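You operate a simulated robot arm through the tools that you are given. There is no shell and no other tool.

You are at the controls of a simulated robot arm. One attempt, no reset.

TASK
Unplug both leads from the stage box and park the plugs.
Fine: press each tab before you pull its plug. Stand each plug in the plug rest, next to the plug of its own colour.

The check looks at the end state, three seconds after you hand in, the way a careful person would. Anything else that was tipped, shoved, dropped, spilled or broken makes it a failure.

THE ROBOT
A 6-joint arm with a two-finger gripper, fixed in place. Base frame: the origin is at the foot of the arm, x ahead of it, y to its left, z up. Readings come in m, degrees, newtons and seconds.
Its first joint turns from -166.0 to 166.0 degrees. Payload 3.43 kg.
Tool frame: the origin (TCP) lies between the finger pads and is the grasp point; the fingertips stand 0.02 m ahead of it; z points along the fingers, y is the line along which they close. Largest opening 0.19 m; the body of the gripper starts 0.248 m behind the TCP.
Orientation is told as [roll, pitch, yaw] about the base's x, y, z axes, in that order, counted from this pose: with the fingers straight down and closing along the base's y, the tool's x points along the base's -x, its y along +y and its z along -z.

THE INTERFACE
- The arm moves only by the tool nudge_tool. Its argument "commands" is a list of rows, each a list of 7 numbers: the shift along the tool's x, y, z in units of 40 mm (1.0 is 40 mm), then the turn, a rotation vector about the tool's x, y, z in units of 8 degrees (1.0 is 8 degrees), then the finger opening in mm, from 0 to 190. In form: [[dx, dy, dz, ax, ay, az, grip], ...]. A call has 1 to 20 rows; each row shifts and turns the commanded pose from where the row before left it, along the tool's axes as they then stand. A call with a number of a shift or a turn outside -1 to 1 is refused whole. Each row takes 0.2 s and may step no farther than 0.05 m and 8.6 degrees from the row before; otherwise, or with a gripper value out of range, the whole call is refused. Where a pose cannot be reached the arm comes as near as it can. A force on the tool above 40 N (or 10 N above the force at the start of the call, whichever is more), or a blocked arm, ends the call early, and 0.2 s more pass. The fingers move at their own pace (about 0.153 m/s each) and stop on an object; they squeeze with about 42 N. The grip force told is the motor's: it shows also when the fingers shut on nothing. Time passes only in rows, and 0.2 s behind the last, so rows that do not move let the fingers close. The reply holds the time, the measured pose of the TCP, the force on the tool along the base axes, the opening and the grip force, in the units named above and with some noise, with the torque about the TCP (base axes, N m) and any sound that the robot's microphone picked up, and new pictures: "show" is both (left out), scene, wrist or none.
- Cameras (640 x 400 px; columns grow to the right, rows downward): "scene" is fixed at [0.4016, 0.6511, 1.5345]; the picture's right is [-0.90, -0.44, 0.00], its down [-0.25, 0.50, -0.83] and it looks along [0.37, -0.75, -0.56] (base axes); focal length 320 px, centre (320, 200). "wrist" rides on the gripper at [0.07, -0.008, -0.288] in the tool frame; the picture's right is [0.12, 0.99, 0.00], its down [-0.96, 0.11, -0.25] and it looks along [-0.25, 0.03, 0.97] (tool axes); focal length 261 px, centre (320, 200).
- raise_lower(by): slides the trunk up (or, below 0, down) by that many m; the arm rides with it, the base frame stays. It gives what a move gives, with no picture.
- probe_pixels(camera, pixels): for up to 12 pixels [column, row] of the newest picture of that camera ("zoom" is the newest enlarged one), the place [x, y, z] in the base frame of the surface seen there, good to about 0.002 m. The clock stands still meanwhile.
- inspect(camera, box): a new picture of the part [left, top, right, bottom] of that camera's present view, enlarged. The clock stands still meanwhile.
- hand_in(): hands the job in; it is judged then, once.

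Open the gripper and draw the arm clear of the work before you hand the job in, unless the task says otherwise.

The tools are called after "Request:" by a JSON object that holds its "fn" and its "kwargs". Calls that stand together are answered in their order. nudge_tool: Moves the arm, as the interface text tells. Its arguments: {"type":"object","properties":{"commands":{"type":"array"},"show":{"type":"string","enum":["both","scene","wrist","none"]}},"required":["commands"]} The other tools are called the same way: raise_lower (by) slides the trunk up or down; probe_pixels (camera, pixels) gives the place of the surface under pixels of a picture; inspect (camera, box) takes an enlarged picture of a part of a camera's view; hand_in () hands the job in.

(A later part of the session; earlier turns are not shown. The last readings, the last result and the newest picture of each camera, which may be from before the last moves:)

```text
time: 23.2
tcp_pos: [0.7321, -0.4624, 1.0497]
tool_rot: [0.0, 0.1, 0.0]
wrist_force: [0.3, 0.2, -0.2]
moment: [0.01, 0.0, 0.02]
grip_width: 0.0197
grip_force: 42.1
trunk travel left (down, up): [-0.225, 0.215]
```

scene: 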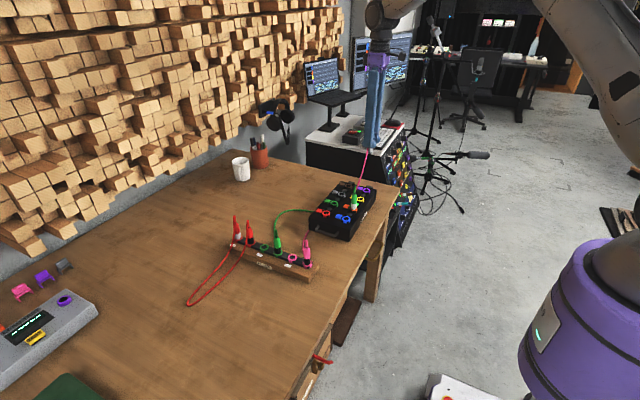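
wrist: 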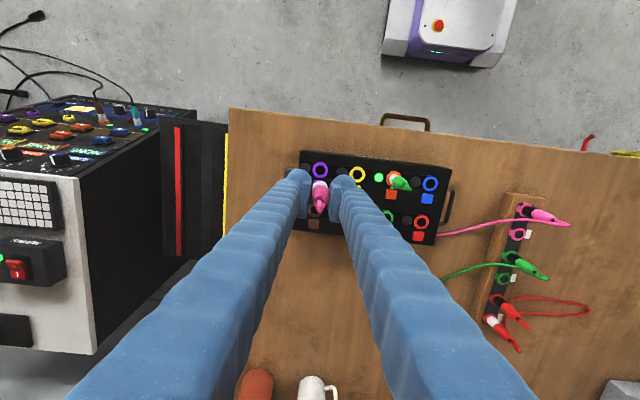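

The plug is held at yaw 0 at (0.732,-0.462). I'll carry it over to the pink hole at about (0.825, -0.002), staying high.

Request:
{"fn": "nudge_tool", "kwargs": {"commands": [[-0.194, 0.958, 0, 0, 0, 0, 10], [-0.194, 0.958, 0, 0, 0, 0, 10], [-0.194, 0.958, 0, 0, 0, 0, 10], [-0.194, 0.958, 0, 0, 0, 0, 10], [-0.194, 0.958, 0, 0, 0, 0, 10], [-0.194, 0.958, 0, 0, 0, 0, 10], [-0.194, 0.958, 0, 0, 0, 0, 10], [-0.194, 0.958, 0, 0, 0, 0, 10], [-0.194, 0.958, 0, 0, 0, 0, 10], [-0.194, 0.958, 0, 0, 0, 0, 10], [-0.194, 0.958, 0, 0, 0, 0, 10], [-0.194, 0.958, 0, 0, 0, 0, 10], [0, 0, 0, 0, 0, 0, 10]], "show": "both"}}

Request:
{"fn": "inspect", "kwargs": {"camera": "scene", "box": [230, 150, 340, 290]}}

Request:
{"fn": "inspect", "kwargs": {"camera": "wrist", "box": [260, 130, 380, 250]}}

```text
time: 26.0
tcp_pos: [0.8266, -0.0007, 1.0485]
tool_rot: [0.0, 0.0, -0.2]
wrist_force: [0.5, 0.7, 0.0]
moment: [-0.08, -0.02, 0.0]
grip_width: 0.0196
grip_force: 41.8
trunk travel left (down, up): [-0.225, 0.215]
```

scene: 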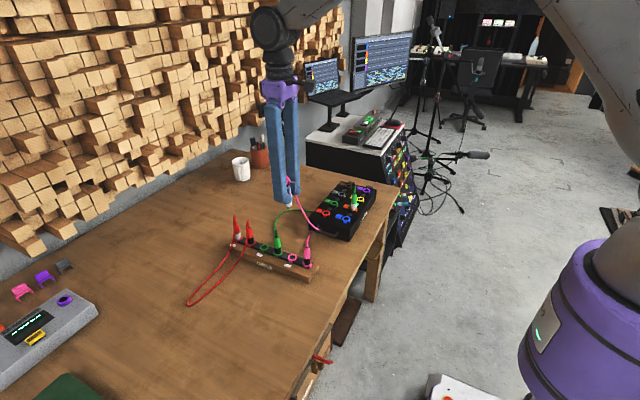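
wrist: 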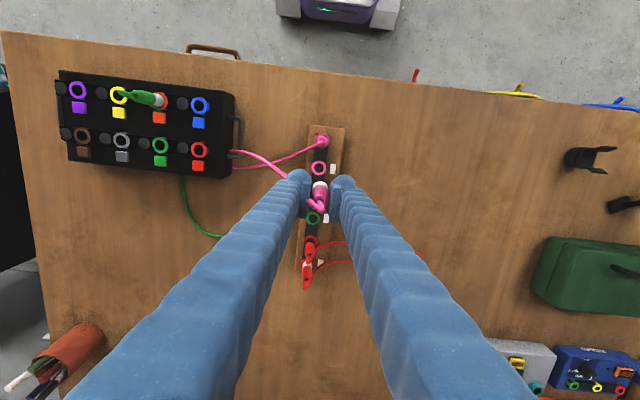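

```text
2.86 times, centred on (285, 220) of scene
```

zoom: 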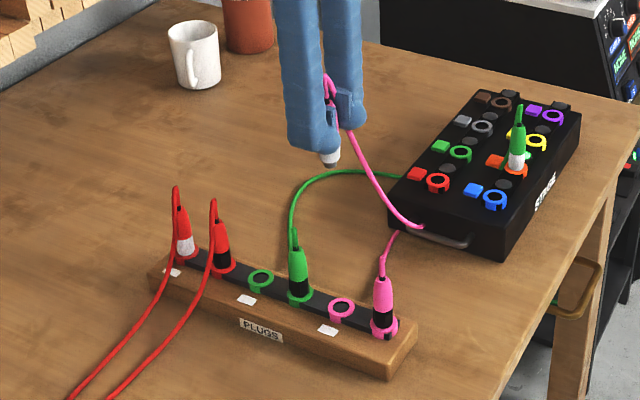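

```text
3.33 times, centred on (320, 190) of wrist
```

zoom: 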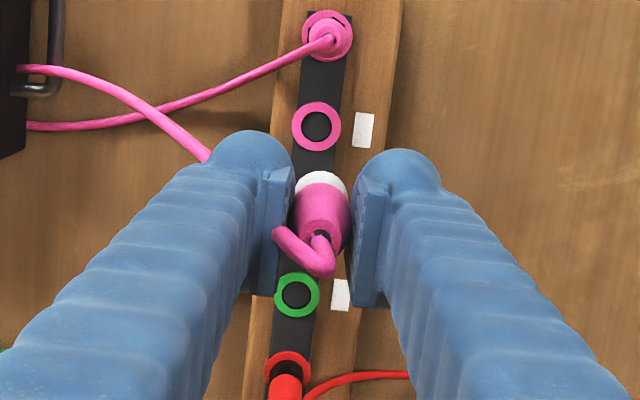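

Both empty holes are visible in this wrist zoom: pink ring at (317,126), green at (297,294). I'll probe their edges again to refine the centres.

Request:
{"fn": "probe_pixels", "kwargs": {"camera": "zoom", "pixels": [[296, 127], [337, 126], [316, 106], [317, 147], [278, 295], [316, 294], [297, 276], [297, 312], [327, 68], [317, 126], [297, 294], [345, 80]]}}

Request:
{"fn": "inspect", "kwargs": {"camera": "scene", "box": [250, 225, 310, 275]}}

```text
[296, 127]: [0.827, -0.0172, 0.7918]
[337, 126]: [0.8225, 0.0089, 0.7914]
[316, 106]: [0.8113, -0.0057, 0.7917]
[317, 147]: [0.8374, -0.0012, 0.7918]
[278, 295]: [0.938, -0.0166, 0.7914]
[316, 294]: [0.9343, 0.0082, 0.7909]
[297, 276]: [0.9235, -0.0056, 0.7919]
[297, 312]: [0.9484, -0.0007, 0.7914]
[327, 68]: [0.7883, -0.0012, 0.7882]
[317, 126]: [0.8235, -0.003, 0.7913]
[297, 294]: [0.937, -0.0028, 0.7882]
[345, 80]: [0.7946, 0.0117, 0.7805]
```

```text
8.00 times, centred on (280, 250) of scene
```

zoom: 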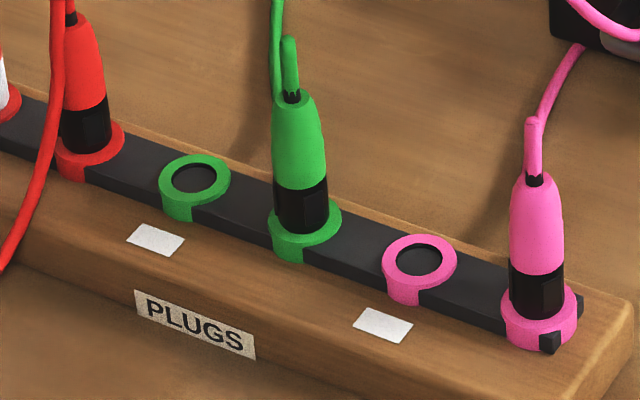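

Now the same ring edges from the scene zoom for cross-check.

Request:
{"fn": "probe_pixels", "kwargs": {"camera": "zoom", "pixels": [[386, 265], [452, 257], [421, 237], [417, 286], [162, 184], [226, 178], [197, 158], [192, 203], [419, 260], [194, 178], [504, 316], [572, 318]]}}

```text
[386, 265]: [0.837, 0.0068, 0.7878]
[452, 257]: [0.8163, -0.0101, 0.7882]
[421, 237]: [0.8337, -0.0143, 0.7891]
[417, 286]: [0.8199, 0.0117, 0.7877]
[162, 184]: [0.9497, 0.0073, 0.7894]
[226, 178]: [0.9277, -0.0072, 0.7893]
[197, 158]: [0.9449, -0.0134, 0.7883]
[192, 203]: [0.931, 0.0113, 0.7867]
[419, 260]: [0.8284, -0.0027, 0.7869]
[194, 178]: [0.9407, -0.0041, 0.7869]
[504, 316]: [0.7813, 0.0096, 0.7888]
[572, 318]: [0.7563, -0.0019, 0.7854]
```

Combining both cameras (with their small biases) puts the pink hole at about (0.8256, -0.003), with the plug hovering at about (0.8258, -0.002). I'll descend to nose-tip ~25 mm above the ring and compare plug and hole in the same pictures.

Request:
{"fn": "nudge_tool", "kwargs": {"commands": [[0, -0.02, 0.8, 0, 0, 0, 10], [0, 0, 0.8, 0, 0, 0, 10], [0, 0, 0.8, 0, 0, 0, 10], [0, 0, 0.8, 0, 0, 0, 10], [0, 0, 0.8, 0, 0, 0, 10], [0, 0, 0.2, 0, 0, 0, 10], [0, 0, 0, 0, 0, 0, 10]], "show": "both"}}

Request:
{"fn": "inspect", "kwargs": {"camera": "wrist", "box": [270, 150, 370, 230]}}

Request:
{"fn": "inspect", "kwargs": {"camera": "scene", "box": [265, 220, 315, 270]}}

```text
time: 27.6
tcp_pos: [0.825, -0.0054, 0.8807]
tool_rot: [0.0, 0.1, 0.0]
wrist_force: [0.3, 0.1, 0.1]
moment: [-0.03, 0.0, 0.05]
grip_width: 0.0196
grip_force: 42.2
trunk travel left (down, up): [-0.225, 0.215]
```

scene: 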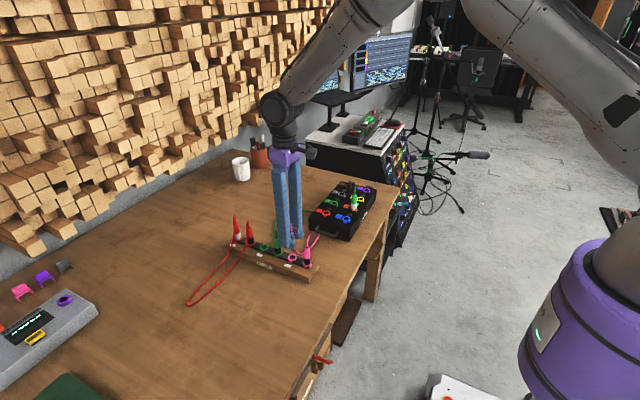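
wrist: 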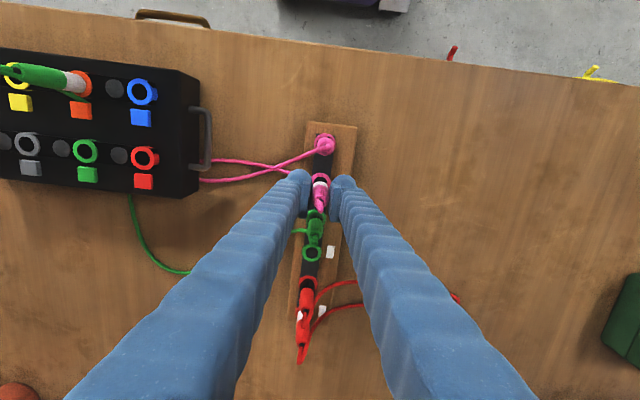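

```text
5.00 times, centred on (320, 190) of wrist
```

zoom: 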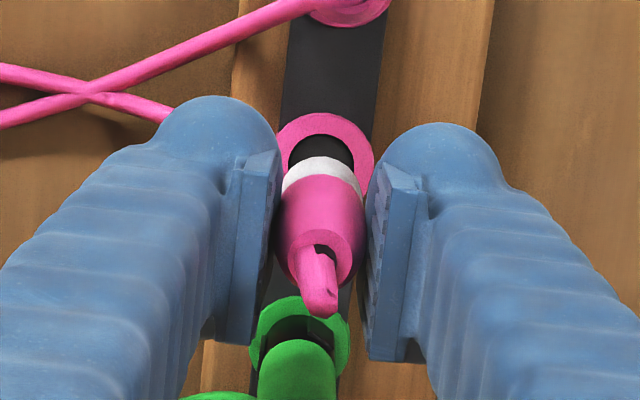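

```text
8.00 times, centred on (290, 245) of scene
```

zoom: 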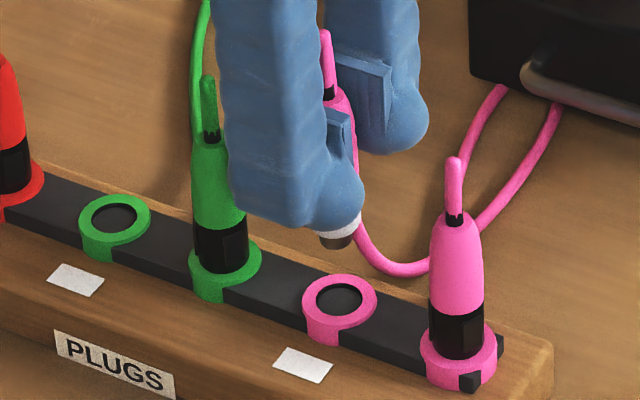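

The nose (zoom 336,243) projects straight down almost exactly onto the hole centre (339,300). I'll zoom tighter to verify and take a steady pose reading.

Request:
{"fn": "nudge_tool", "kwargs": {"commands": [[0, 0, 0, 0, 0, 0, 10]], "show": "none"}}

Request:
{"fn": "inspect", "kwargs": {"camera": "scene", "box": [292, 240, 317, 265]}}

```text
time: 28.0
tcp_pos: [0.826, -0.0036, 0.8798]
tool_rot: [0.1, 0.1, 0.0]
wrist_force: [0.9, 0.0, -0.1]
moment: [0.0, -0.01, -0.02]
grip_width: 0.0199
grip_force: 41.9
trunk travel left (down, up): [-0.225, 0.215]
```

```text
16.00 times, centred on (304, 252) of scene
```

zoom: 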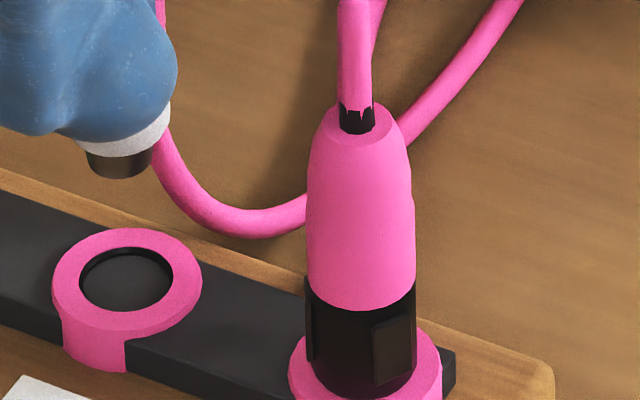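

I'll probe the nose's lower rim and the hole's inner rim in this same zoom to compute the relative offset directly.

Request:
{"fn": "probe_pixels", "kwargs": {"camera": "zoom", "pixels": [[121, 174], [95, 166], [147, 164], [121, 162], [90, 158], [150, 152], [66, 285], [187, 274], [130, 238], [122, 321], [57, 285], [197, 275]]}}

```text
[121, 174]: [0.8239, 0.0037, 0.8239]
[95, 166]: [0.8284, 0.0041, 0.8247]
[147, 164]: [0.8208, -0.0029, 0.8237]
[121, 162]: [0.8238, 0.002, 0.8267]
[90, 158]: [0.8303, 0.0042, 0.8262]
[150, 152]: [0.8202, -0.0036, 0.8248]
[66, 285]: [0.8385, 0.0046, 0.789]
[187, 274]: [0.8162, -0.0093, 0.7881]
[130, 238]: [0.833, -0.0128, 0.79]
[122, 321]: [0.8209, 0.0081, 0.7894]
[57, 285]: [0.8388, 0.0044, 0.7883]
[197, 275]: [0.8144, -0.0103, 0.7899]
```

Estimates from pixels and probes disagree only by ±2 mm around zero, and the hole is ~19 mm against a ~13 mm nose, so alignment is good. I'll go down until the nose is just above the ring and look again.

Request:
{"fn": "nudge_tool", "kwargs": {"commands": [[0, 0, 0.25, 0, 0, 0, 10], [0, 0, 0.25, 0, 0, 0, 10], [0, 0, 0.2, 0, 0, 0, 10], [0, 0, 0, 0, 0, 0, 10]], "show": "both"}}

Request:
{"fn": "inspect", "kwargs": {"camera": "scene", "box": [292, 240, 317, 265]}}

Request:
{"fn": "inspect", "kwargs": {"camera": "wrist", "box": [295, 160, 345, 200]}}

```text
time: 29.0
tcp_pos: [0.8249, -0.0041, 0.8515]
tool_rot: [0.0, 0.1, 0.0]
wrist_force: [0.3, 0.8, -0.3]
moment: [0.01, 0.02, -0.01]
grip_width: 0.0199
grip_force: 42.1
trunk travel left (down, up): [-0.225, 0.215]
```

scene: 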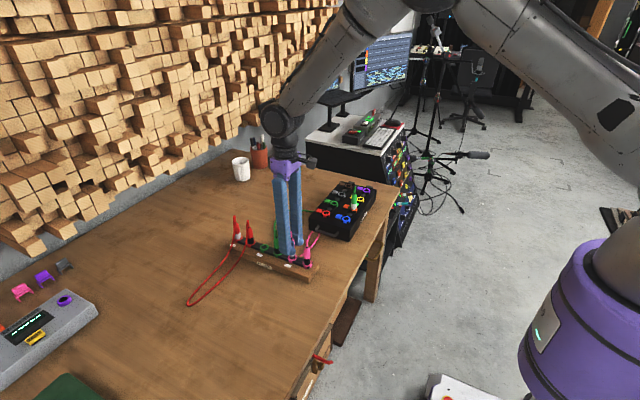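
wrist: 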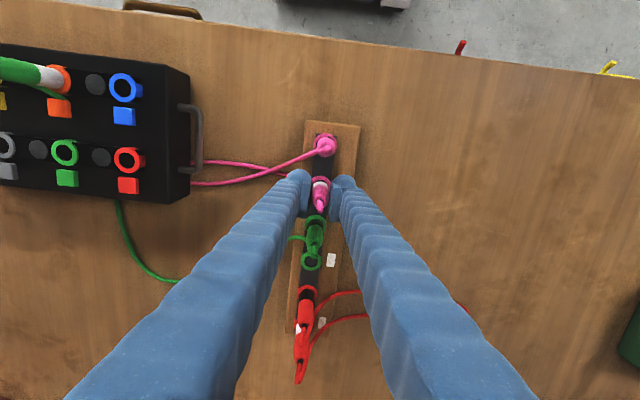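

```text
16.00 times, centred on (304, 252) of scene
```

zoom: 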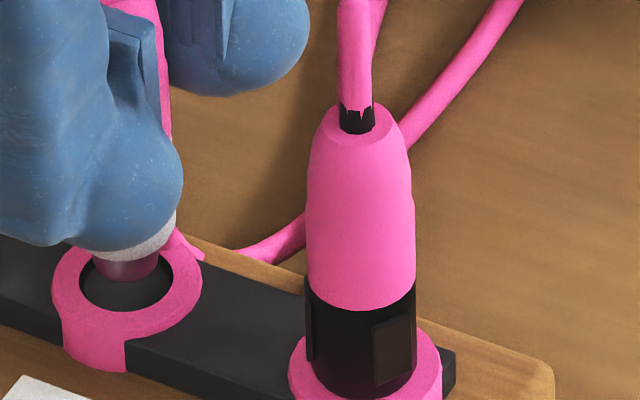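

```text
10.00 times, centred on (320, 180) of wrist
```

zoom: 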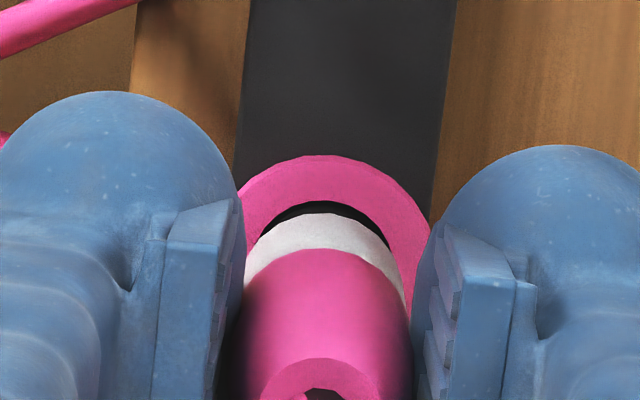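

Nose is ~4 mm above the ring; both views suggest a ~1.2 mm shift in +y. I'll apply that and lower in 2 mm steps.

Request:
{"fn": "nudge_tool", "kwargs": {"commands": [[0.007, 0.03, 0, 0, 0, 0, 10], [0, 0, 0.05, 0, 0, 0, 10], [0, 0, 0.05, 0, 0, 0, 10], [0, 0, 0.05, 0, 0, 0, 10], [0, 0, 0.05, 0, 0, 0, 10]], "show": "both"}}

Request:
{"fn": "inspect", "kwargs": {"camera": "scene", "box": [292, 240, 317, 265]}}

Request:
{"fn": "inspect", "kwargs": {"camera": "wrist", "box": [295, 160, 345, 200]}}

```text
time: 30.2
tcp_pos: [0.825, -0.0026, 0.8443]
tool_rot: [0.0, 0.1, 0.0]
wrist_force: [-1.1, -0.6, 0.3]
moment: [-0.01, -0.01, 0.0]
grip_width: 0.0191
grip_force: 41.9
trunk travel left (down, up): [-0.225, 0.215]
```

scene: 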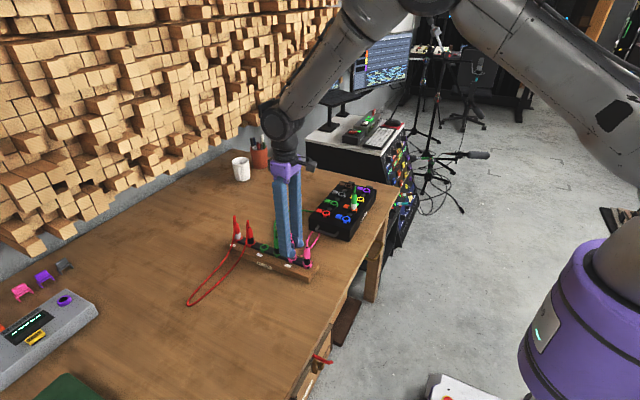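
wrist: 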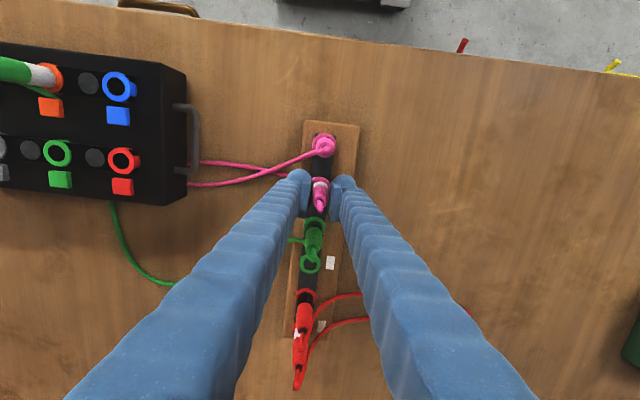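

```text
16.00 times, centred on (304, 252) of scene
```

zoom: 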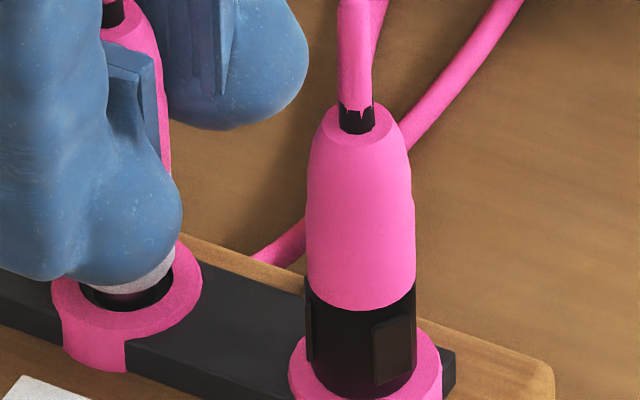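

```text
10.00 times, centred on (320, 180) of wrist
```

zoom: 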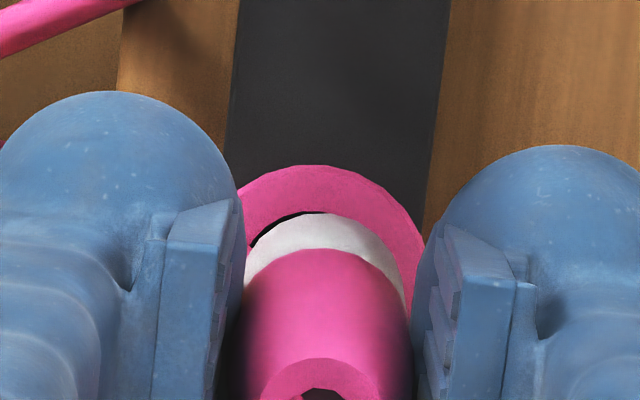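

Using the ring's true diameter, the wrist view shows the ring centre left of the plug (the left rim is hidden behind the finger), so my last shift went the wrong way. I'll probe to quantify before going further.

Request:
{"fn": "probe_pixels", "kwargs": {"camera": "zoom", "pixels": [[308, 172], [400, 225], [415, 260], [260, 195], [310, 190], [375, 215], [310, 225], [260, 250], [370, 245], [395, 270], [290, 220], [330, 207]]}}

Request:
{"fn": "inspect", "kwargs": {"camera": "wrist", "box": [305, 170, 335, 195]}}

Request:
{"fn": "inspect", "kwargs": {"camera": "scene", "box": [294, 250, 308, 261]}}

```text
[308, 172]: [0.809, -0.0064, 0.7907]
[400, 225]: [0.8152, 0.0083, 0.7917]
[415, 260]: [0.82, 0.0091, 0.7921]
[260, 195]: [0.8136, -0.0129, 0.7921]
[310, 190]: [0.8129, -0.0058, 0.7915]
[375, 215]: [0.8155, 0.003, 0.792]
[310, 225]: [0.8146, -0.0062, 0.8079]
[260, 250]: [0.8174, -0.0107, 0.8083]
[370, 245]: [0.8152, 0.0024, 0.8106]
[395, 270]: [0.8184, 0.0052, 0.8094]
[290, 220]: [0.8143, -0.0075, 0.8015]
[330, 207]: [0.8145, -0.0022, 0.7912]
```

```text
16.00 times, centred on (320, 182) of wrist
```

zoom: 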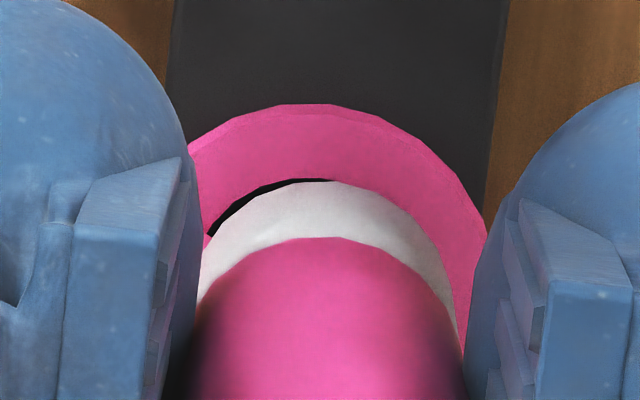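

```text
16.00 times, centred on (301, 256) of scene
```

zoom: 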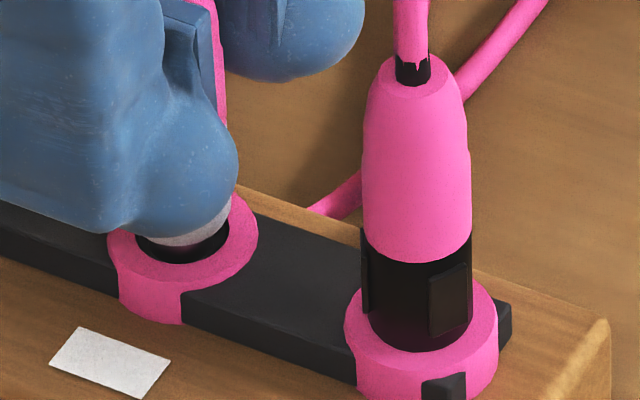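

Wrist-view geometry puts the plug ~1.3 mm too far +y and ~0.5 mm +x of the ring centre. I'll correct that and continue lowering in small steps.

Request:
{"fn": "nudge_tool", "kwargs": {"commands": [[0.0125, -0.033, 0, 0, 0, 0, 10], [0, 0, 0.05, 0, 0, 0, 10], [0, 0, 0.05, 0, 0, 0, 10], [0, 0, 0.025, 0, 0, 0, 10], [0, 0, 0.025, 0, 0, 0, 10]], "show": "both"}}

Request:
{"fn": "inspect", "kwargs": {"camera": "wrist", "box": [305, 170, 335, 195]}}

Request:
{"fn": "inspect", "kwargs": {"camera": "scene", "box": [294, 245, 314, 265]}}

```text
time: 31.4
tcp_pos: [0.8247, -0.0025, 0.8377]
tool_rot: [0.0, 0.1, -0.1]
wrist_force: [0.5, -1.2, 0.0]
moment: [0.01, -0.01, 0.02]
grip_width: 0.0195
grip_force: 42.3
trunk travel left (down, up): [-0.225, 0.215]
```

scene: 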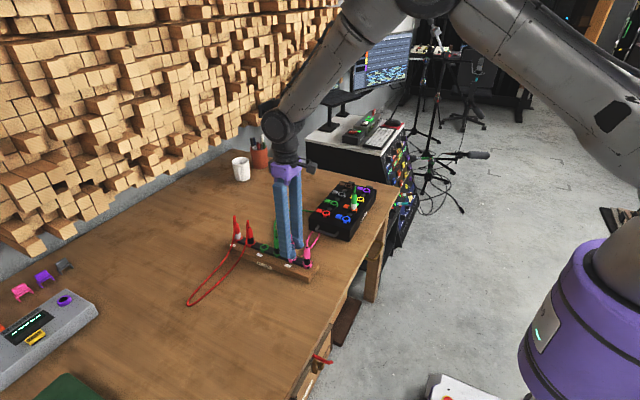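
wrist: 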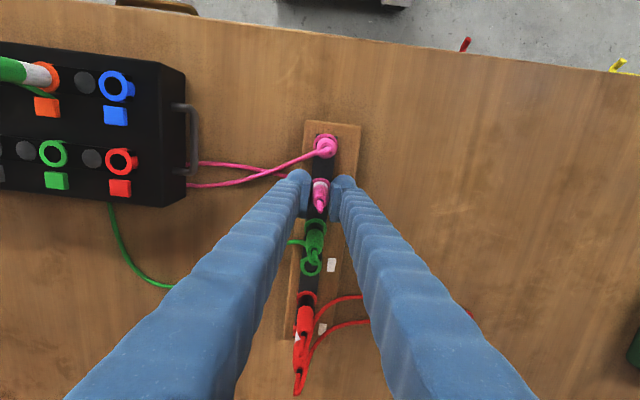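

```text
16.00 times, centred on (320, 182) of wrist
```

zoom: 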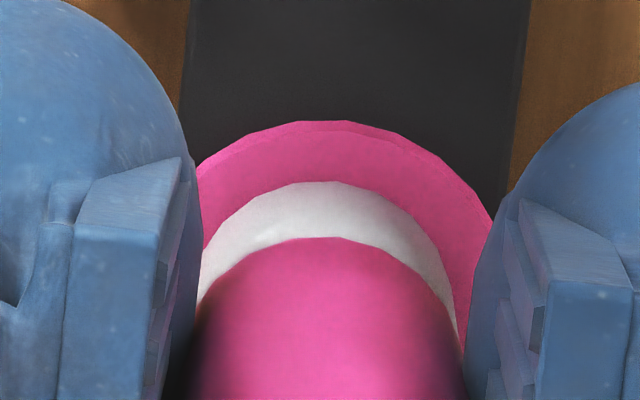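

```text
16.00 times, centred on (304, 255) of scene
```

zoom: 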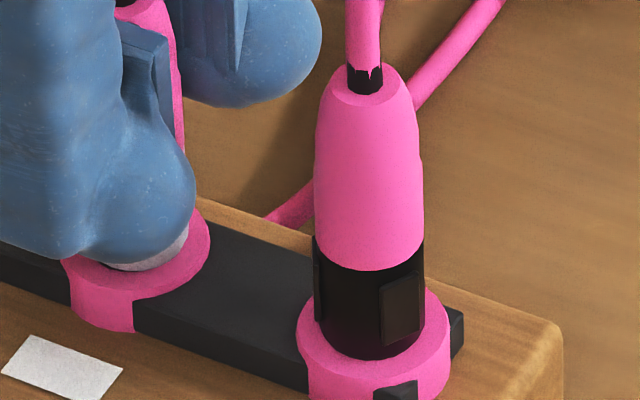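

Now the ring looks concentric with the band (wrist zoom), nose in the hole, no force yet. I'll continue in 1 mm steps until the band seats.

Request:
{"fn": "nudge_tool", "kwargs": {"commands": [[0, 0, 0.025, 0, 0, 0, 10], [0, 0, 0.025, 0, 0, 0, 10]], "show": "wrist"}}

Request:
{"fn": "inspect", "kwargs": {"camera": "scene", "box": [294, 245, 314, 265]}}

```text
time: 32.0
tcp_pos: [0.8256, -0.004, 0.8367]
tool_rot: [-0.1, -0.1, 0.0]
wrist_force: [-3.0, 0.9, 10.9]
moment: [0.03, 0.11, -0.01]
grip_width: 0.0197
grip_force: 42.0
trunk travel left (down, up): [-0.225, 0.215]
```

wrist: 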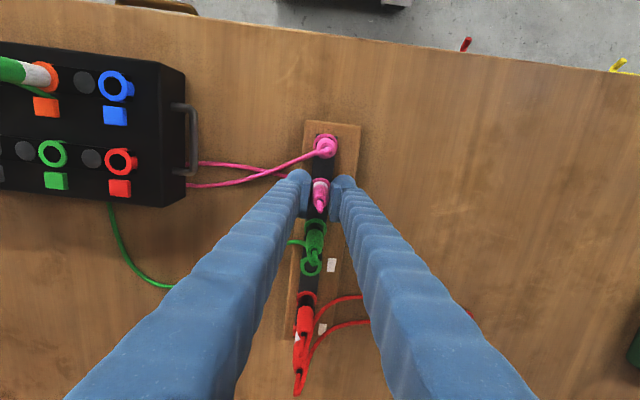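

```text
16.00 times, centred on (304, 255) of scene
```

zoom: 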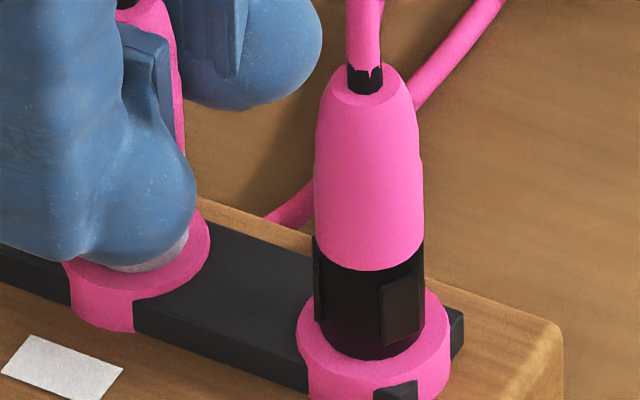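

Seated: 10.9 N up at TCP z=0.8367, matching the expected seat height. I'll relax the push slightly and open the fingers.

Request:
{"fn": "nudge_tool", "kwargs": {"commands": [[0, 0, -0.02, 0, 0, 0, 10], [0, 0, 0, 0, 0, 0, 22], [0, 0, 0, 0, 0, 0, 30], [0, 0, 0, 0, 0, 0, 60], [0, 0, 0, 0, 0, 0, 70]], "show": "both"}}

Request:
{"fn": "inspect", "kwargs": {"camera": "scene", "box": [270, 220, 325, 275]}}

Request:
{"fn": "inspect", "kwargs": {"camera": "wrist", "box": [270, 140, 370, 240]}}

```text
time: 33.2
tcp_pos: [0.8249, -0.0041, 0.8362]
tool_rot: [0.1, 0.1, 0.0]
wrist_force: [-0.2, 0.0, -1.6]
moment: [-0.02, 0.0, 0.0]
grip_width: 0.0699
grip_force: 0.0
trunk travel left (down, up): [-0.225, 0.215]
```

scene: 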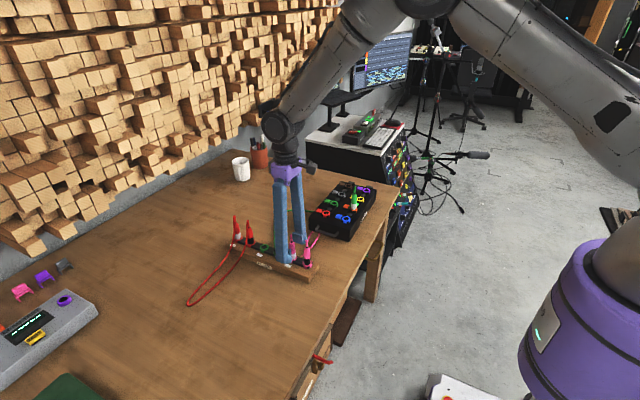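
wrist: 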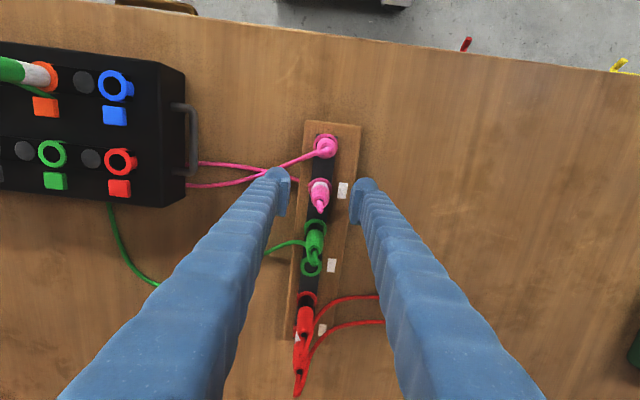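

```text
7.27 times, centred on (298, 248) of scene
```

zoom: 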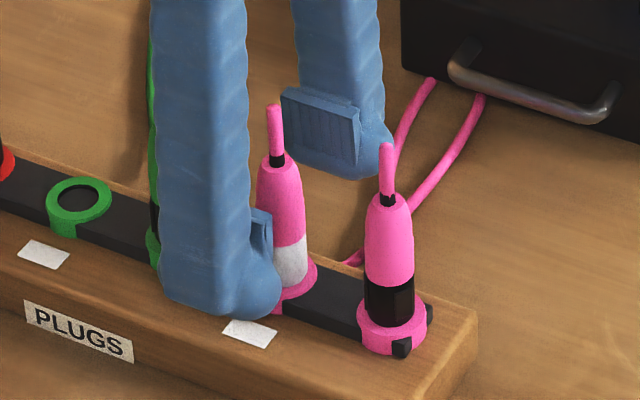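

```text
4.00 times, centred on (320, 190) of wrist
```

zoom: 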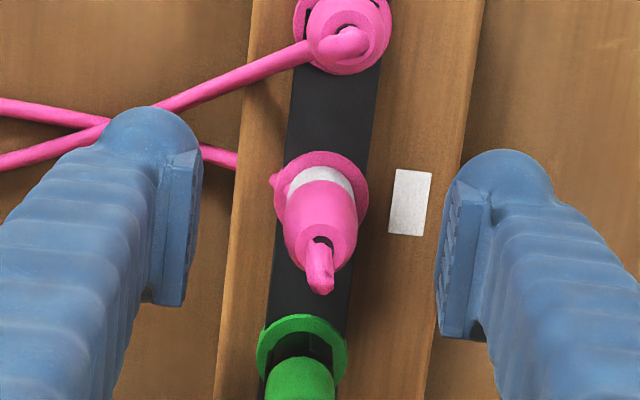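

The pink plug stands upright in the pink hole beside its mate. I'll retract straight up, then fly to above the green plug's orange socket.

Request:
{"fn": "nudge_tool", "kwargs": {"commands": [[0, 0, -0.3, 0, 0, 0, 80], [0, 0, -0.8, 0, 0, 0, 90], [0, 0, -0.9, 0, 0, 0, 100], [0, 0, -0.9, 0, 0, 0, 100], [0, 0, -0.9, 0, 0, 0, 100], [0, 0, -0.9, 0, 0, 0, 100], [0, 0, -0.7, 0, 0, 0, 100], [0, 0, 0, 0, 0, 0, 100]], "show": "both"}}

Request:
{"fn": "inspect", "kwargs": {"camera": "scene", "box": [220, 200, 330, 290]}}

```text
time: 35.0
tcp_pos: [0.8262, -0.002, 1.053]
tool_rot: [0.0, 0.2, 0.1]
wrist_force: [0.0, -1.0, -0.1]
moment: [-0.02, -0.01, -0.01]
grip_width: 0.1
grip_force: 0.2
trunk travel left (down, up): [-0.225, 0.215]
```

scene: 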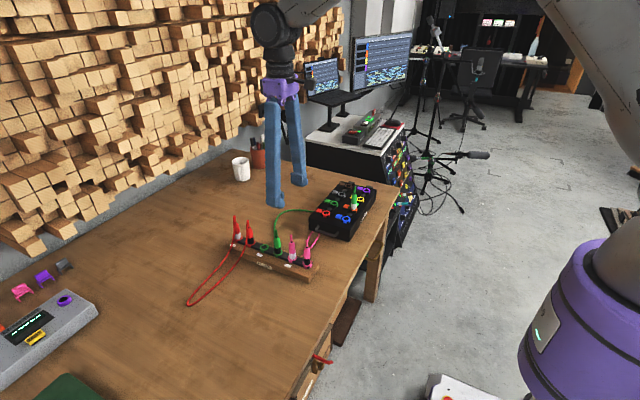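
wrist: 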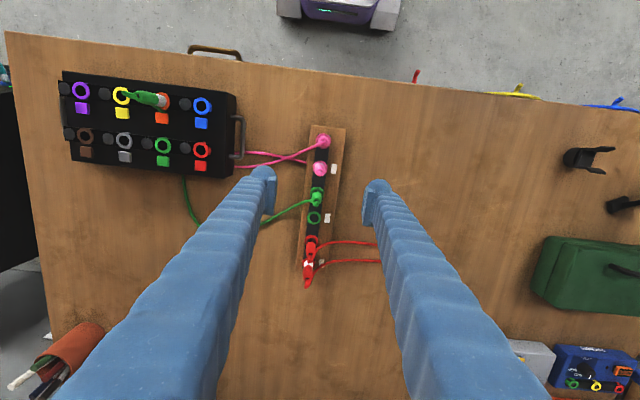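

```text
4.44 times, centred on (275, 245) of scene
```

zoom: 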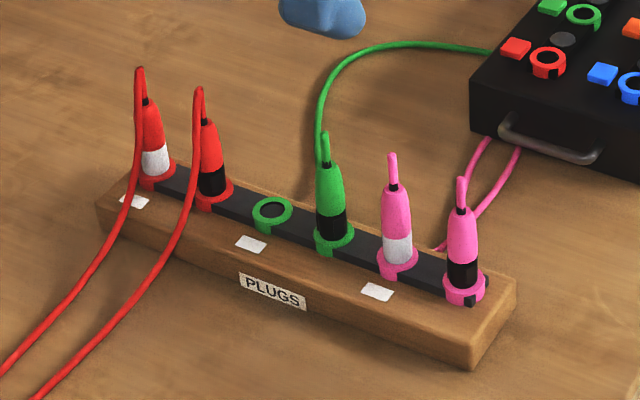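

The pink plug stands parked next to its pink mate. Now I fly to above the orange socket and yaw -90°, keeping the 100 mm opening.

Request:
{"fn": "nudge_tool", "kwargs": {"commands": [[0.373, -0.976, 0, 0, 0, 0, 100], [0.373, -0.976, 0, 0, 0, 0, 100], [0.373, -0.976, 0, 0, 0, 0, 100], [0.373, -0.976, 0, 0, 0, 0, 100], [0.373, -0.976, 0, 0, 0, 0, 100], [0.373, -0.976, 0, 0, 0, 0, 100], [0.373, -0.976, 0, 0, 0, 0, 100], [0.373, -0.976, 0, 0, 0, 0, 100], [0, 0, 0, 0, 0, 0, 100]], "show": "wrist"}}

Request:
{"fn": "inspect", "kwargs": {"camera": "wrist", "box": [265, 140, 375, 240]}}

```text
time: 37.0
tcp_pos: [0.7067, -0.3158, 1.0516]
tool_rot: [0.0, 0.1, 0.0]
wrist_force: [0.5, -0.1, -0.4]
moment: [0.08, -0.02, 0.01]
grip_width: 0.0999
grip_force: 0.0
trunk travel left (down, up): [-0.225, 0.215]
```

wrist: 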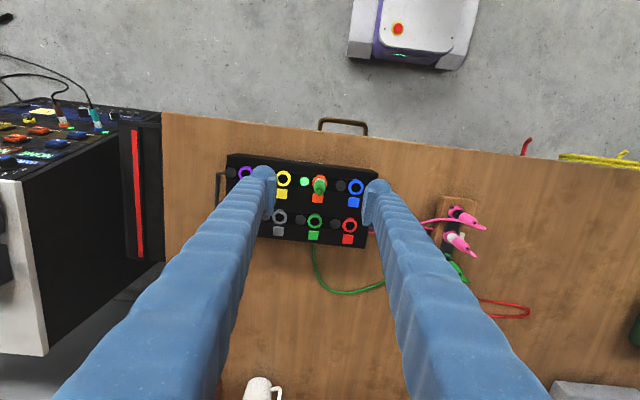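

```text
4.00 times, centred on (320, 190) of wrist
```

zoom: 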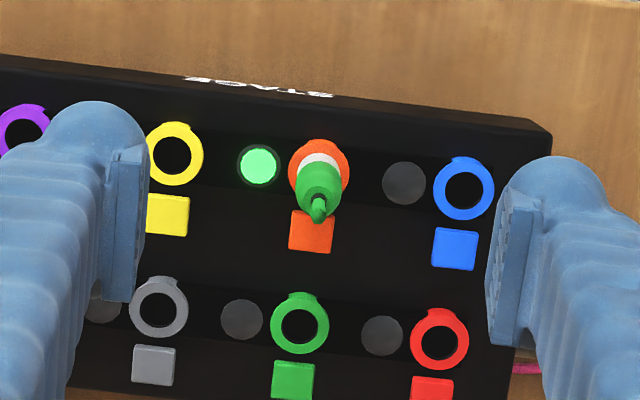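

I'll probe the orange ring, orange tab and green plug from here.

Request:
{"fn": "probe_pixels", "kwargs": {"camera": "zoom", "pixels": [[292, 172], [346, 172], [319, 147], [320, 160], [309, 240], [292, 235], [329, 240], [310, 250], [319, 185], [319, 210], [437, 190], [490, 188]]}}

```text
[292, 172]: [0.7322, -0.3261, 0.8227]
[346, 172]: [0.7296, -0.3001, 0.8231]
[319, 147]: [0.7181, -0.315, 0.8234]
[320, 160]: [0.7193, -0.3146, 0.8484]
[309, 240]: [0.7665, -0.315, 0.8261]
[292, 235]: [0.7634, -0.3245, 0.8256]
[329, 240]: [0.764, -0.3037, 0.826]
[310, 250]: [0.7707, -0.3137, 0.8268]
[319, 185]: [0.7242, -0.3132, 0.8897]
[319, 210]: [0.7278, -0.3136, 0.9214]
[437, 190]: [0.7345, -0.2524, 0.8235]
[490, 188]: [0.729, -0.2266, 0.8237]
```

The green plug axis is about (0.7325, -0.3135) and the orange tab centre (0.763, -0.314). I'll fine-shift, yaw -90° and descend to z≈0.93, then verify.

Request:
{"fn": "nudge_tool", "kwargs": {"commands": [[0, 0.03, 0, 0, 0, 1, 100], [0, 0, 0, 0, 0, 1, 100], [0, 0, 0, 0, 0, 1, 100], [0, 0, 0, 0, 0, 1, 100], [0, 0, 0, 0, 0, 1, 100], [0, 0, 0, 0, 0, 1, 100], [0, 0, 0, 0, 0, 1, 100], [0, 0, 0, 0, 0, 1, 100], [0, 0, 0, 0, 0, 1, 100], [0, 0, 0, 0, 0, 1, 100], [0, 0, 0, 0, 0, 1, 100], [0, 0, 0, 0, 0, 0.25, 100], [0, 0, 0.8, 0, 0, 0, 100], [0, 0, 0.8, 0, 0, 0, 100], [0, 0, 0, 0, 0, 0, 100]], "show": "both"}}

Request:
{"fn": "inspect", "kwargs": {"camera": "wrist", "box": [260, 130, 400, 230]}}

```text
time: 40.2
tcp_pos: [0.7033, -0.3136, 0.9887]
tool_rot: [0.0, 0.0, -90.1]
wrist_force: [0.9, -0.7, 0.1]
moment: [0.01, 0.0, -0.03]
grip_width: 0.0996
grip_force: 0.0
trunk travel left (down, up): [-0.225, 0.215]
```

scene: 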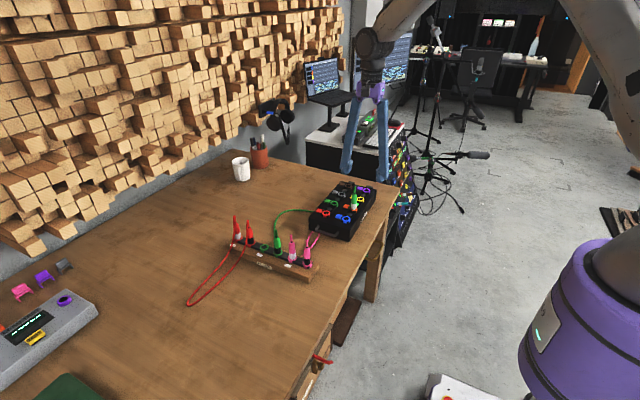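
wrist: 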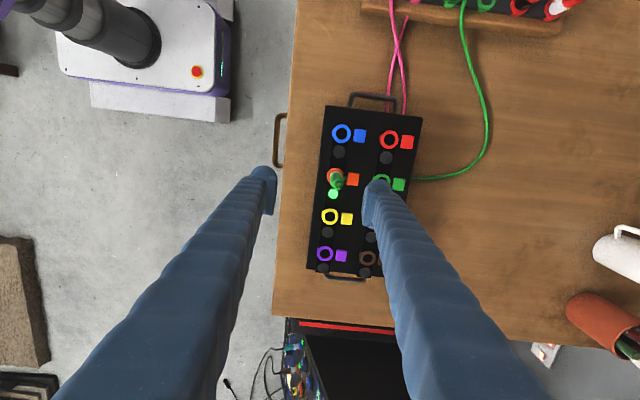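

```text
4.00 times, centred on (330, 180) of wrist
```

zoom: 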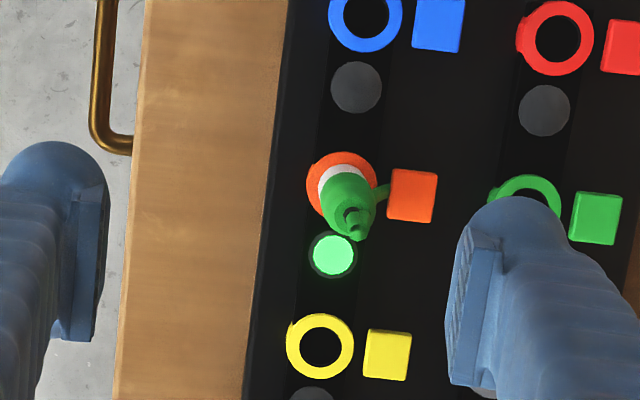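

Aligned: finger inner face will pass ~8 mm from the plug. Descending to ~10 mm above the orange tab.

Request:
{"fn": "nudge_tool", "kwargs": {"commands": [[0, 0, 0.66, 0, 0, 0, 100], [0, 0, 0.66, 0, 0, 0, 100], [0, 0, 0.66, 0, 0, 0, 100], [0, 0, 0.66, 0, 0, 0, 100], [0, 0, 0.66, 0, 0, 0, 100], [0, 0, 0, 0, 0, 0, 100]], "show": "wrist"}}

Request:
{"fn": "inspect", "kwargs": {"camera": "wrist", "box": [280, 150, 420, 240]}}

Request:
{"fn": "inspect", "kwargs": {"camera": "scene", "box": [310, 150, 400, 240]}}

```text
time: 41.6
tcp_pos: [0.7049, -0.3148, 0.857]
tool_rot: [0.0, 0.0, -89.9]
wrist_force: [-0.1, 0.4, -1.5]
moment: [0.0, -0.02, 0.0]
grip_width: 0.0997
grip_force: 0.2
trunk travel left (down, up): [-0.225, 0.215]
```

wrist: 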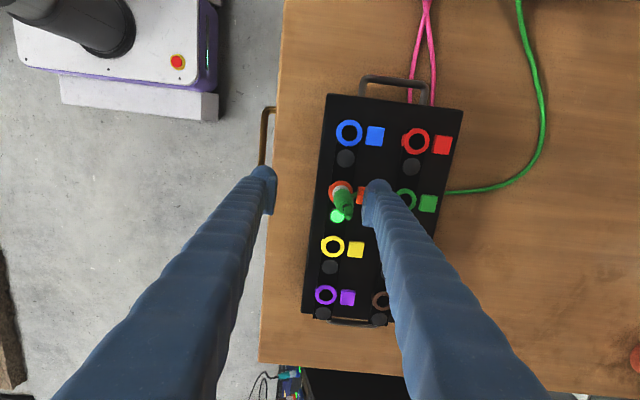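

```text
4.44 times, centred on (350, 195) of wrist
```

zoom: 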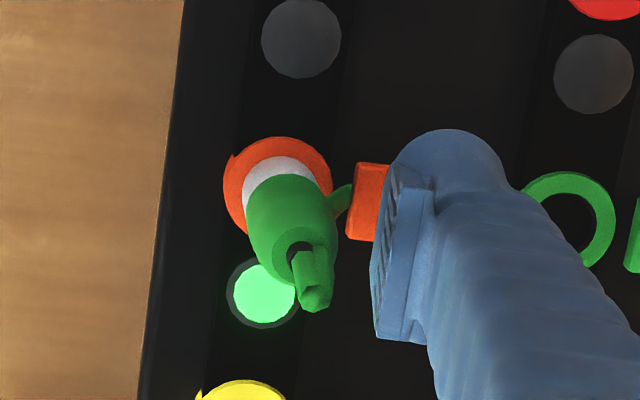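

```text
4.44 times, centred on (355, 195) of scene
```

zoom: 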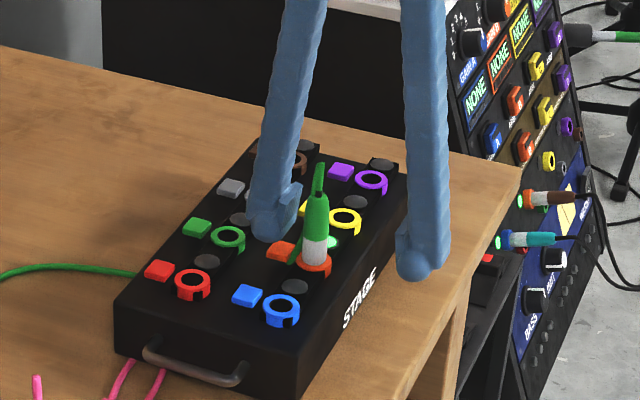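

The finger hovers over the orange tab, clear of the green plug, and its LED (zoom 262,292) is still lit. Pressing down in small steps.

Request:
{"fn": "nudge_tool", "kwargs": {"commands": [[0, 0, 0.05, 0, 0, 0, 100], [0, 0, 0.05, 0, 0, 0, 100], [0, 0, 0.05, 0, 0, 0, 100], [0, 0, 0.05, 0, 0, 0, 100], [0, 0, 0.05, 0, 0, 0, 100], [0, 0, 0.05, 0, 0, 0, 100], [0, 0, 0.025, 0, 0, 0, 100], [0, 0, 0.025, 0, 0, 0, 100], [0, 0, 0.025, 0, 0, 0, 100], [0, 0, 0.025, 0, 0, 0, 100]], "show": "wrist"}}

Request:
{"fn": "inspect", "kwargs": {"camera": "wrist", "box": [280, 150, 420, 240]}}

```text
time: 43.8
tcp_pos: [0.7083, -0.314, 0.841]
tool_rot: [-0.1, 0.0, -90.0]
wrist_force: [0.8, 0.5, 2.4]
moment: [0.0, -0.15, 0.04]
grip_width: 0.1001
grip_force: 0.1
trunk travel left (down, up): [-0.225, 0.215]
```

wrist: 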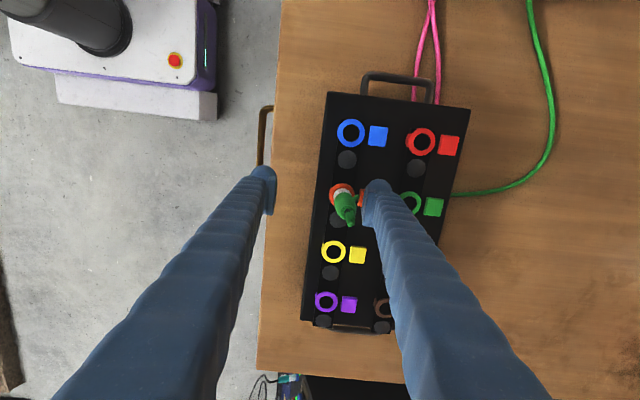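

```text
4.44 times, centred on (350, 195) of wrist
```

zoom: 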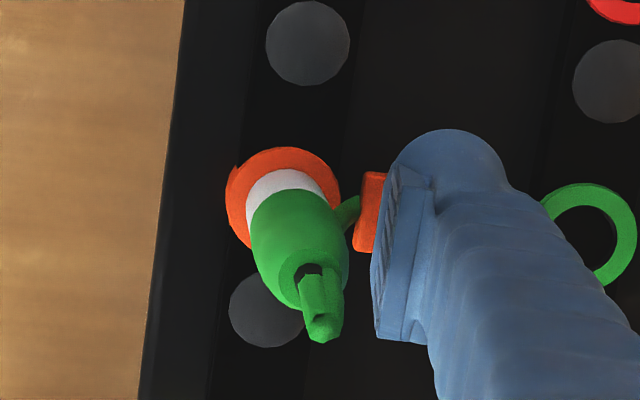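

The orange LED went off at 2.4 N: latch released. I'll lift, centre on the green plug (x≈0.7327) at TCP z≈0.871, and narrow the fingers.

Request:
{"fn": "nudge_tool", "kwargs": {"commands": [[0, 0, -0.2, 0, 0, 0, 100], [0, 0, -0.55, 0, 0, 0, 100], [0, 0.672, 0, 0, 0, 0, 100], [0, 0, 0, 0, 0, 0, 60], [0, 0, 0, 0, 0, 0, 40], [0, 0, 0, 0, 0, 0, 40]], "show": "wrist"}}

Request:
{"fn": "inspect", "kwargs": {"camera": "wrist", "box": [270, 150, 370, 230]}}

```text
time: 45.2
tcp_pos: [0.7329, -0.3144, 0.8701]
tool_rot: [-0.2, 0.1, -90.0]
wrist_force: [0.2, -0.3, 0.3]
moment: [0.0, 0.05, 0.01]
grip_width: 0.0401
grip_force: 0.0
trunk travel left (down, up): [-0.225, 0.215]
```

wrist: 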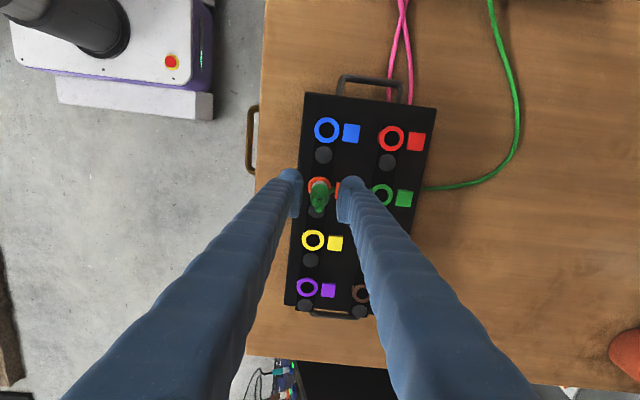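

```text
5.00 times, centred on (320, 190) of wrist
```

zoom: 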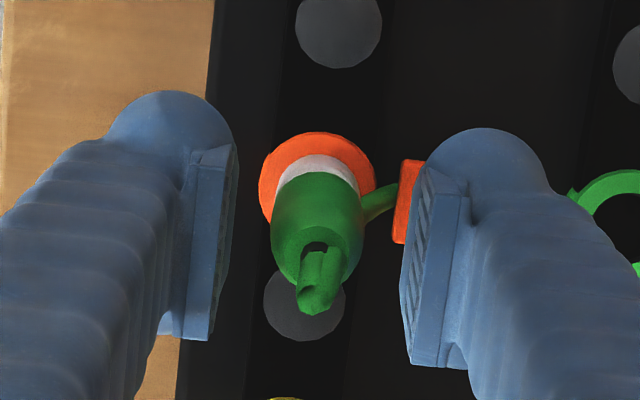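

The green plug is centred between the pads with the orange LED still dark. Closing on it.

Request:
{"fn": "nudge_tool", "kwargs": {"commands": [[0, 0, 0, 0, 0, 0, 26], [0, 0, 0, 0, 0, 0, 15], [0, 0, 0, 0, 0, 0, 10], [0, 0, 0, 0, 0, 0, 10]], "show": "none"}}

```text
time: 46.2
tcp_pos: [0.7334, -0.3139, 0.8703]
tool_rot: [-0.2, 0.0, -89.9]
wrist_force: [-3.6, -0.4, 1.9]
moment: [-0.01, 0.04, 0.03]
grip_width: 0.019
grip_force: 41.9
trunk travel left (down, up): [-0.225, 0.215]
```

Gripped at 19 mm with -3.6 N sideways; I'll shift -x 1 mm to relieve it and pull up slowly.

Request:
{"fn": "nudge_tool", "kwargs": {"commands": [[0, -0.025, 0, 0, 0, 0, 10], [0, 0, -0.1, 0, 0, 0, 10], [0, 0, -0.1, 0, 0, 0, 10], [0, 0, -0.1, 0, 0, 0, 10], [0, 0, -0.1, 0, 0, 0, 10]], "show": "both"}}

Request:
{"fn": "inspect", "kwargs": {"camera": "scene", "box": [315, 150, 395, 230]}}

```text
time: 47.4
tcp_pos: [0.7317, -0.3148, 0.8872]
tool_rot: [0.0, 0.0, -89.9]
wrist_force: [-0.8, 0.0, 0.1]
moment: [0.0, -0.01, -0.02]
grip_width: 0.0192
grip_force: 41.9
trunk travel left (down, up): [-0.225, 0.215]
```

scene: 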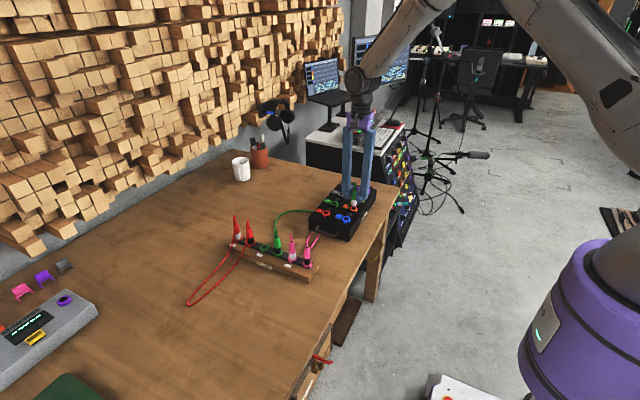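
wrist: 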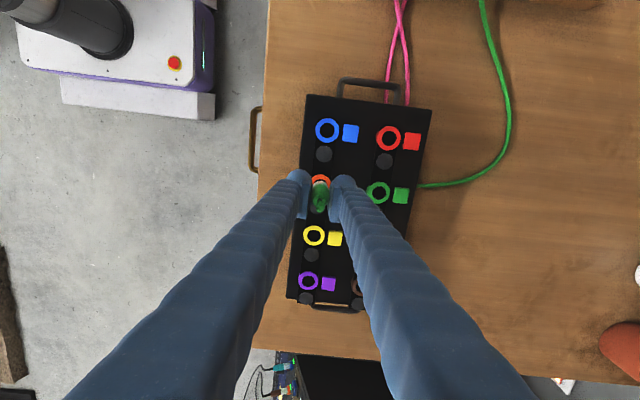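

```text
5.00 times, centred on (355, 190) of scene
```

zoom: 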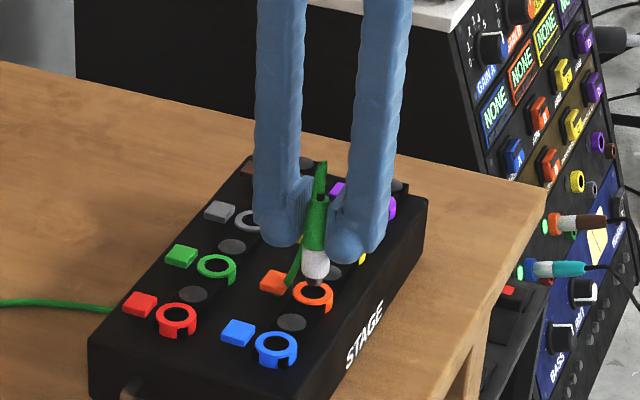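

The green plug is free too. I'll raise it to z≈1.05 and rotate back to yaw 0.

Request:
{"fn": "nudge_tool", "kwargs": {"commands": [[0, 0, -0.4, 0, 0, 0, 10], [0, 0, -0.9, 0, 0, 0, 10], [0, 0, -0.9, 0, 0, 0, 10], [0, 0, -0.9, 0, 0, 0, 10], [0, 0, -0.9, 0, 0, 0, 10], [0, 0, 0, 0, 0, -1, 10], [0, 0, 0, 0, 0, -1, 10], [0, 0, 0, 0, 0, -1, 10], [0, 0, 0, 0, 0, -1, 10], [0, 0, 0, 0, 0, -1, 10], [0, 0, 0, 0, 0, -1, 10], [0, 0, 0, 0, 0, -1, 10], [0, 0, 0, 0, 0, -1, 10], [0, 0, 0, 0, 0, -1, 10], [0, 0, 0, 0, 0, -1, 10], [0, 0, 0, 0, 0, -1, 10], [0, 0, 0, 0, 0, -0.25, 10], [0, 0, 0, 0, 0, 0, 10]], "show": "both"}}

```text
time: 51.2
tcp_pos: [0.7321, -0.3133, 1.0471]
tool_rot: [0.1, 0.0, 0.0]
wrist_force: [-0.1, -0.3, -0.3]
moment: [-0.01, -0.01, 0.02]
grip_width: 0.0197
grip_force: 41.7
trunk travel left (down, up): [-0.225, 0.215]
```

scene: 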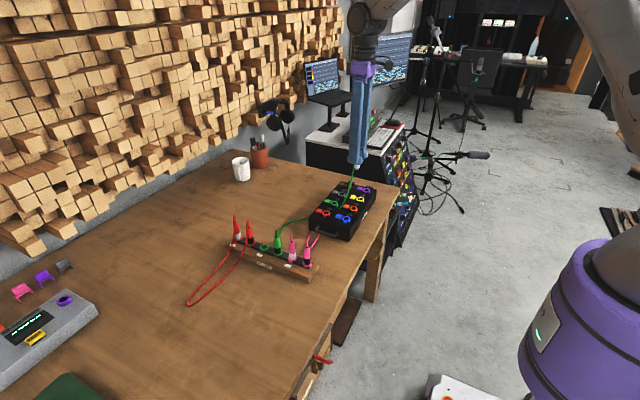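
wrist: 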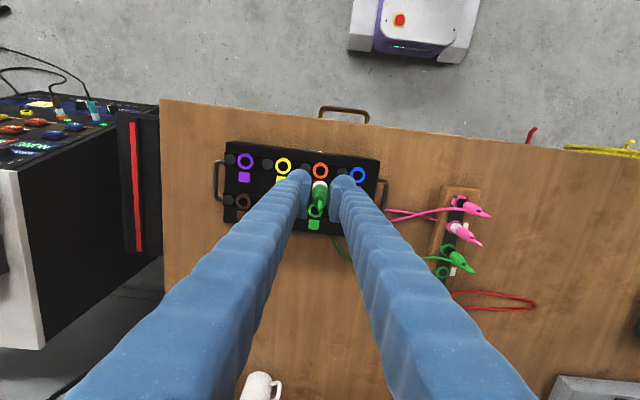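

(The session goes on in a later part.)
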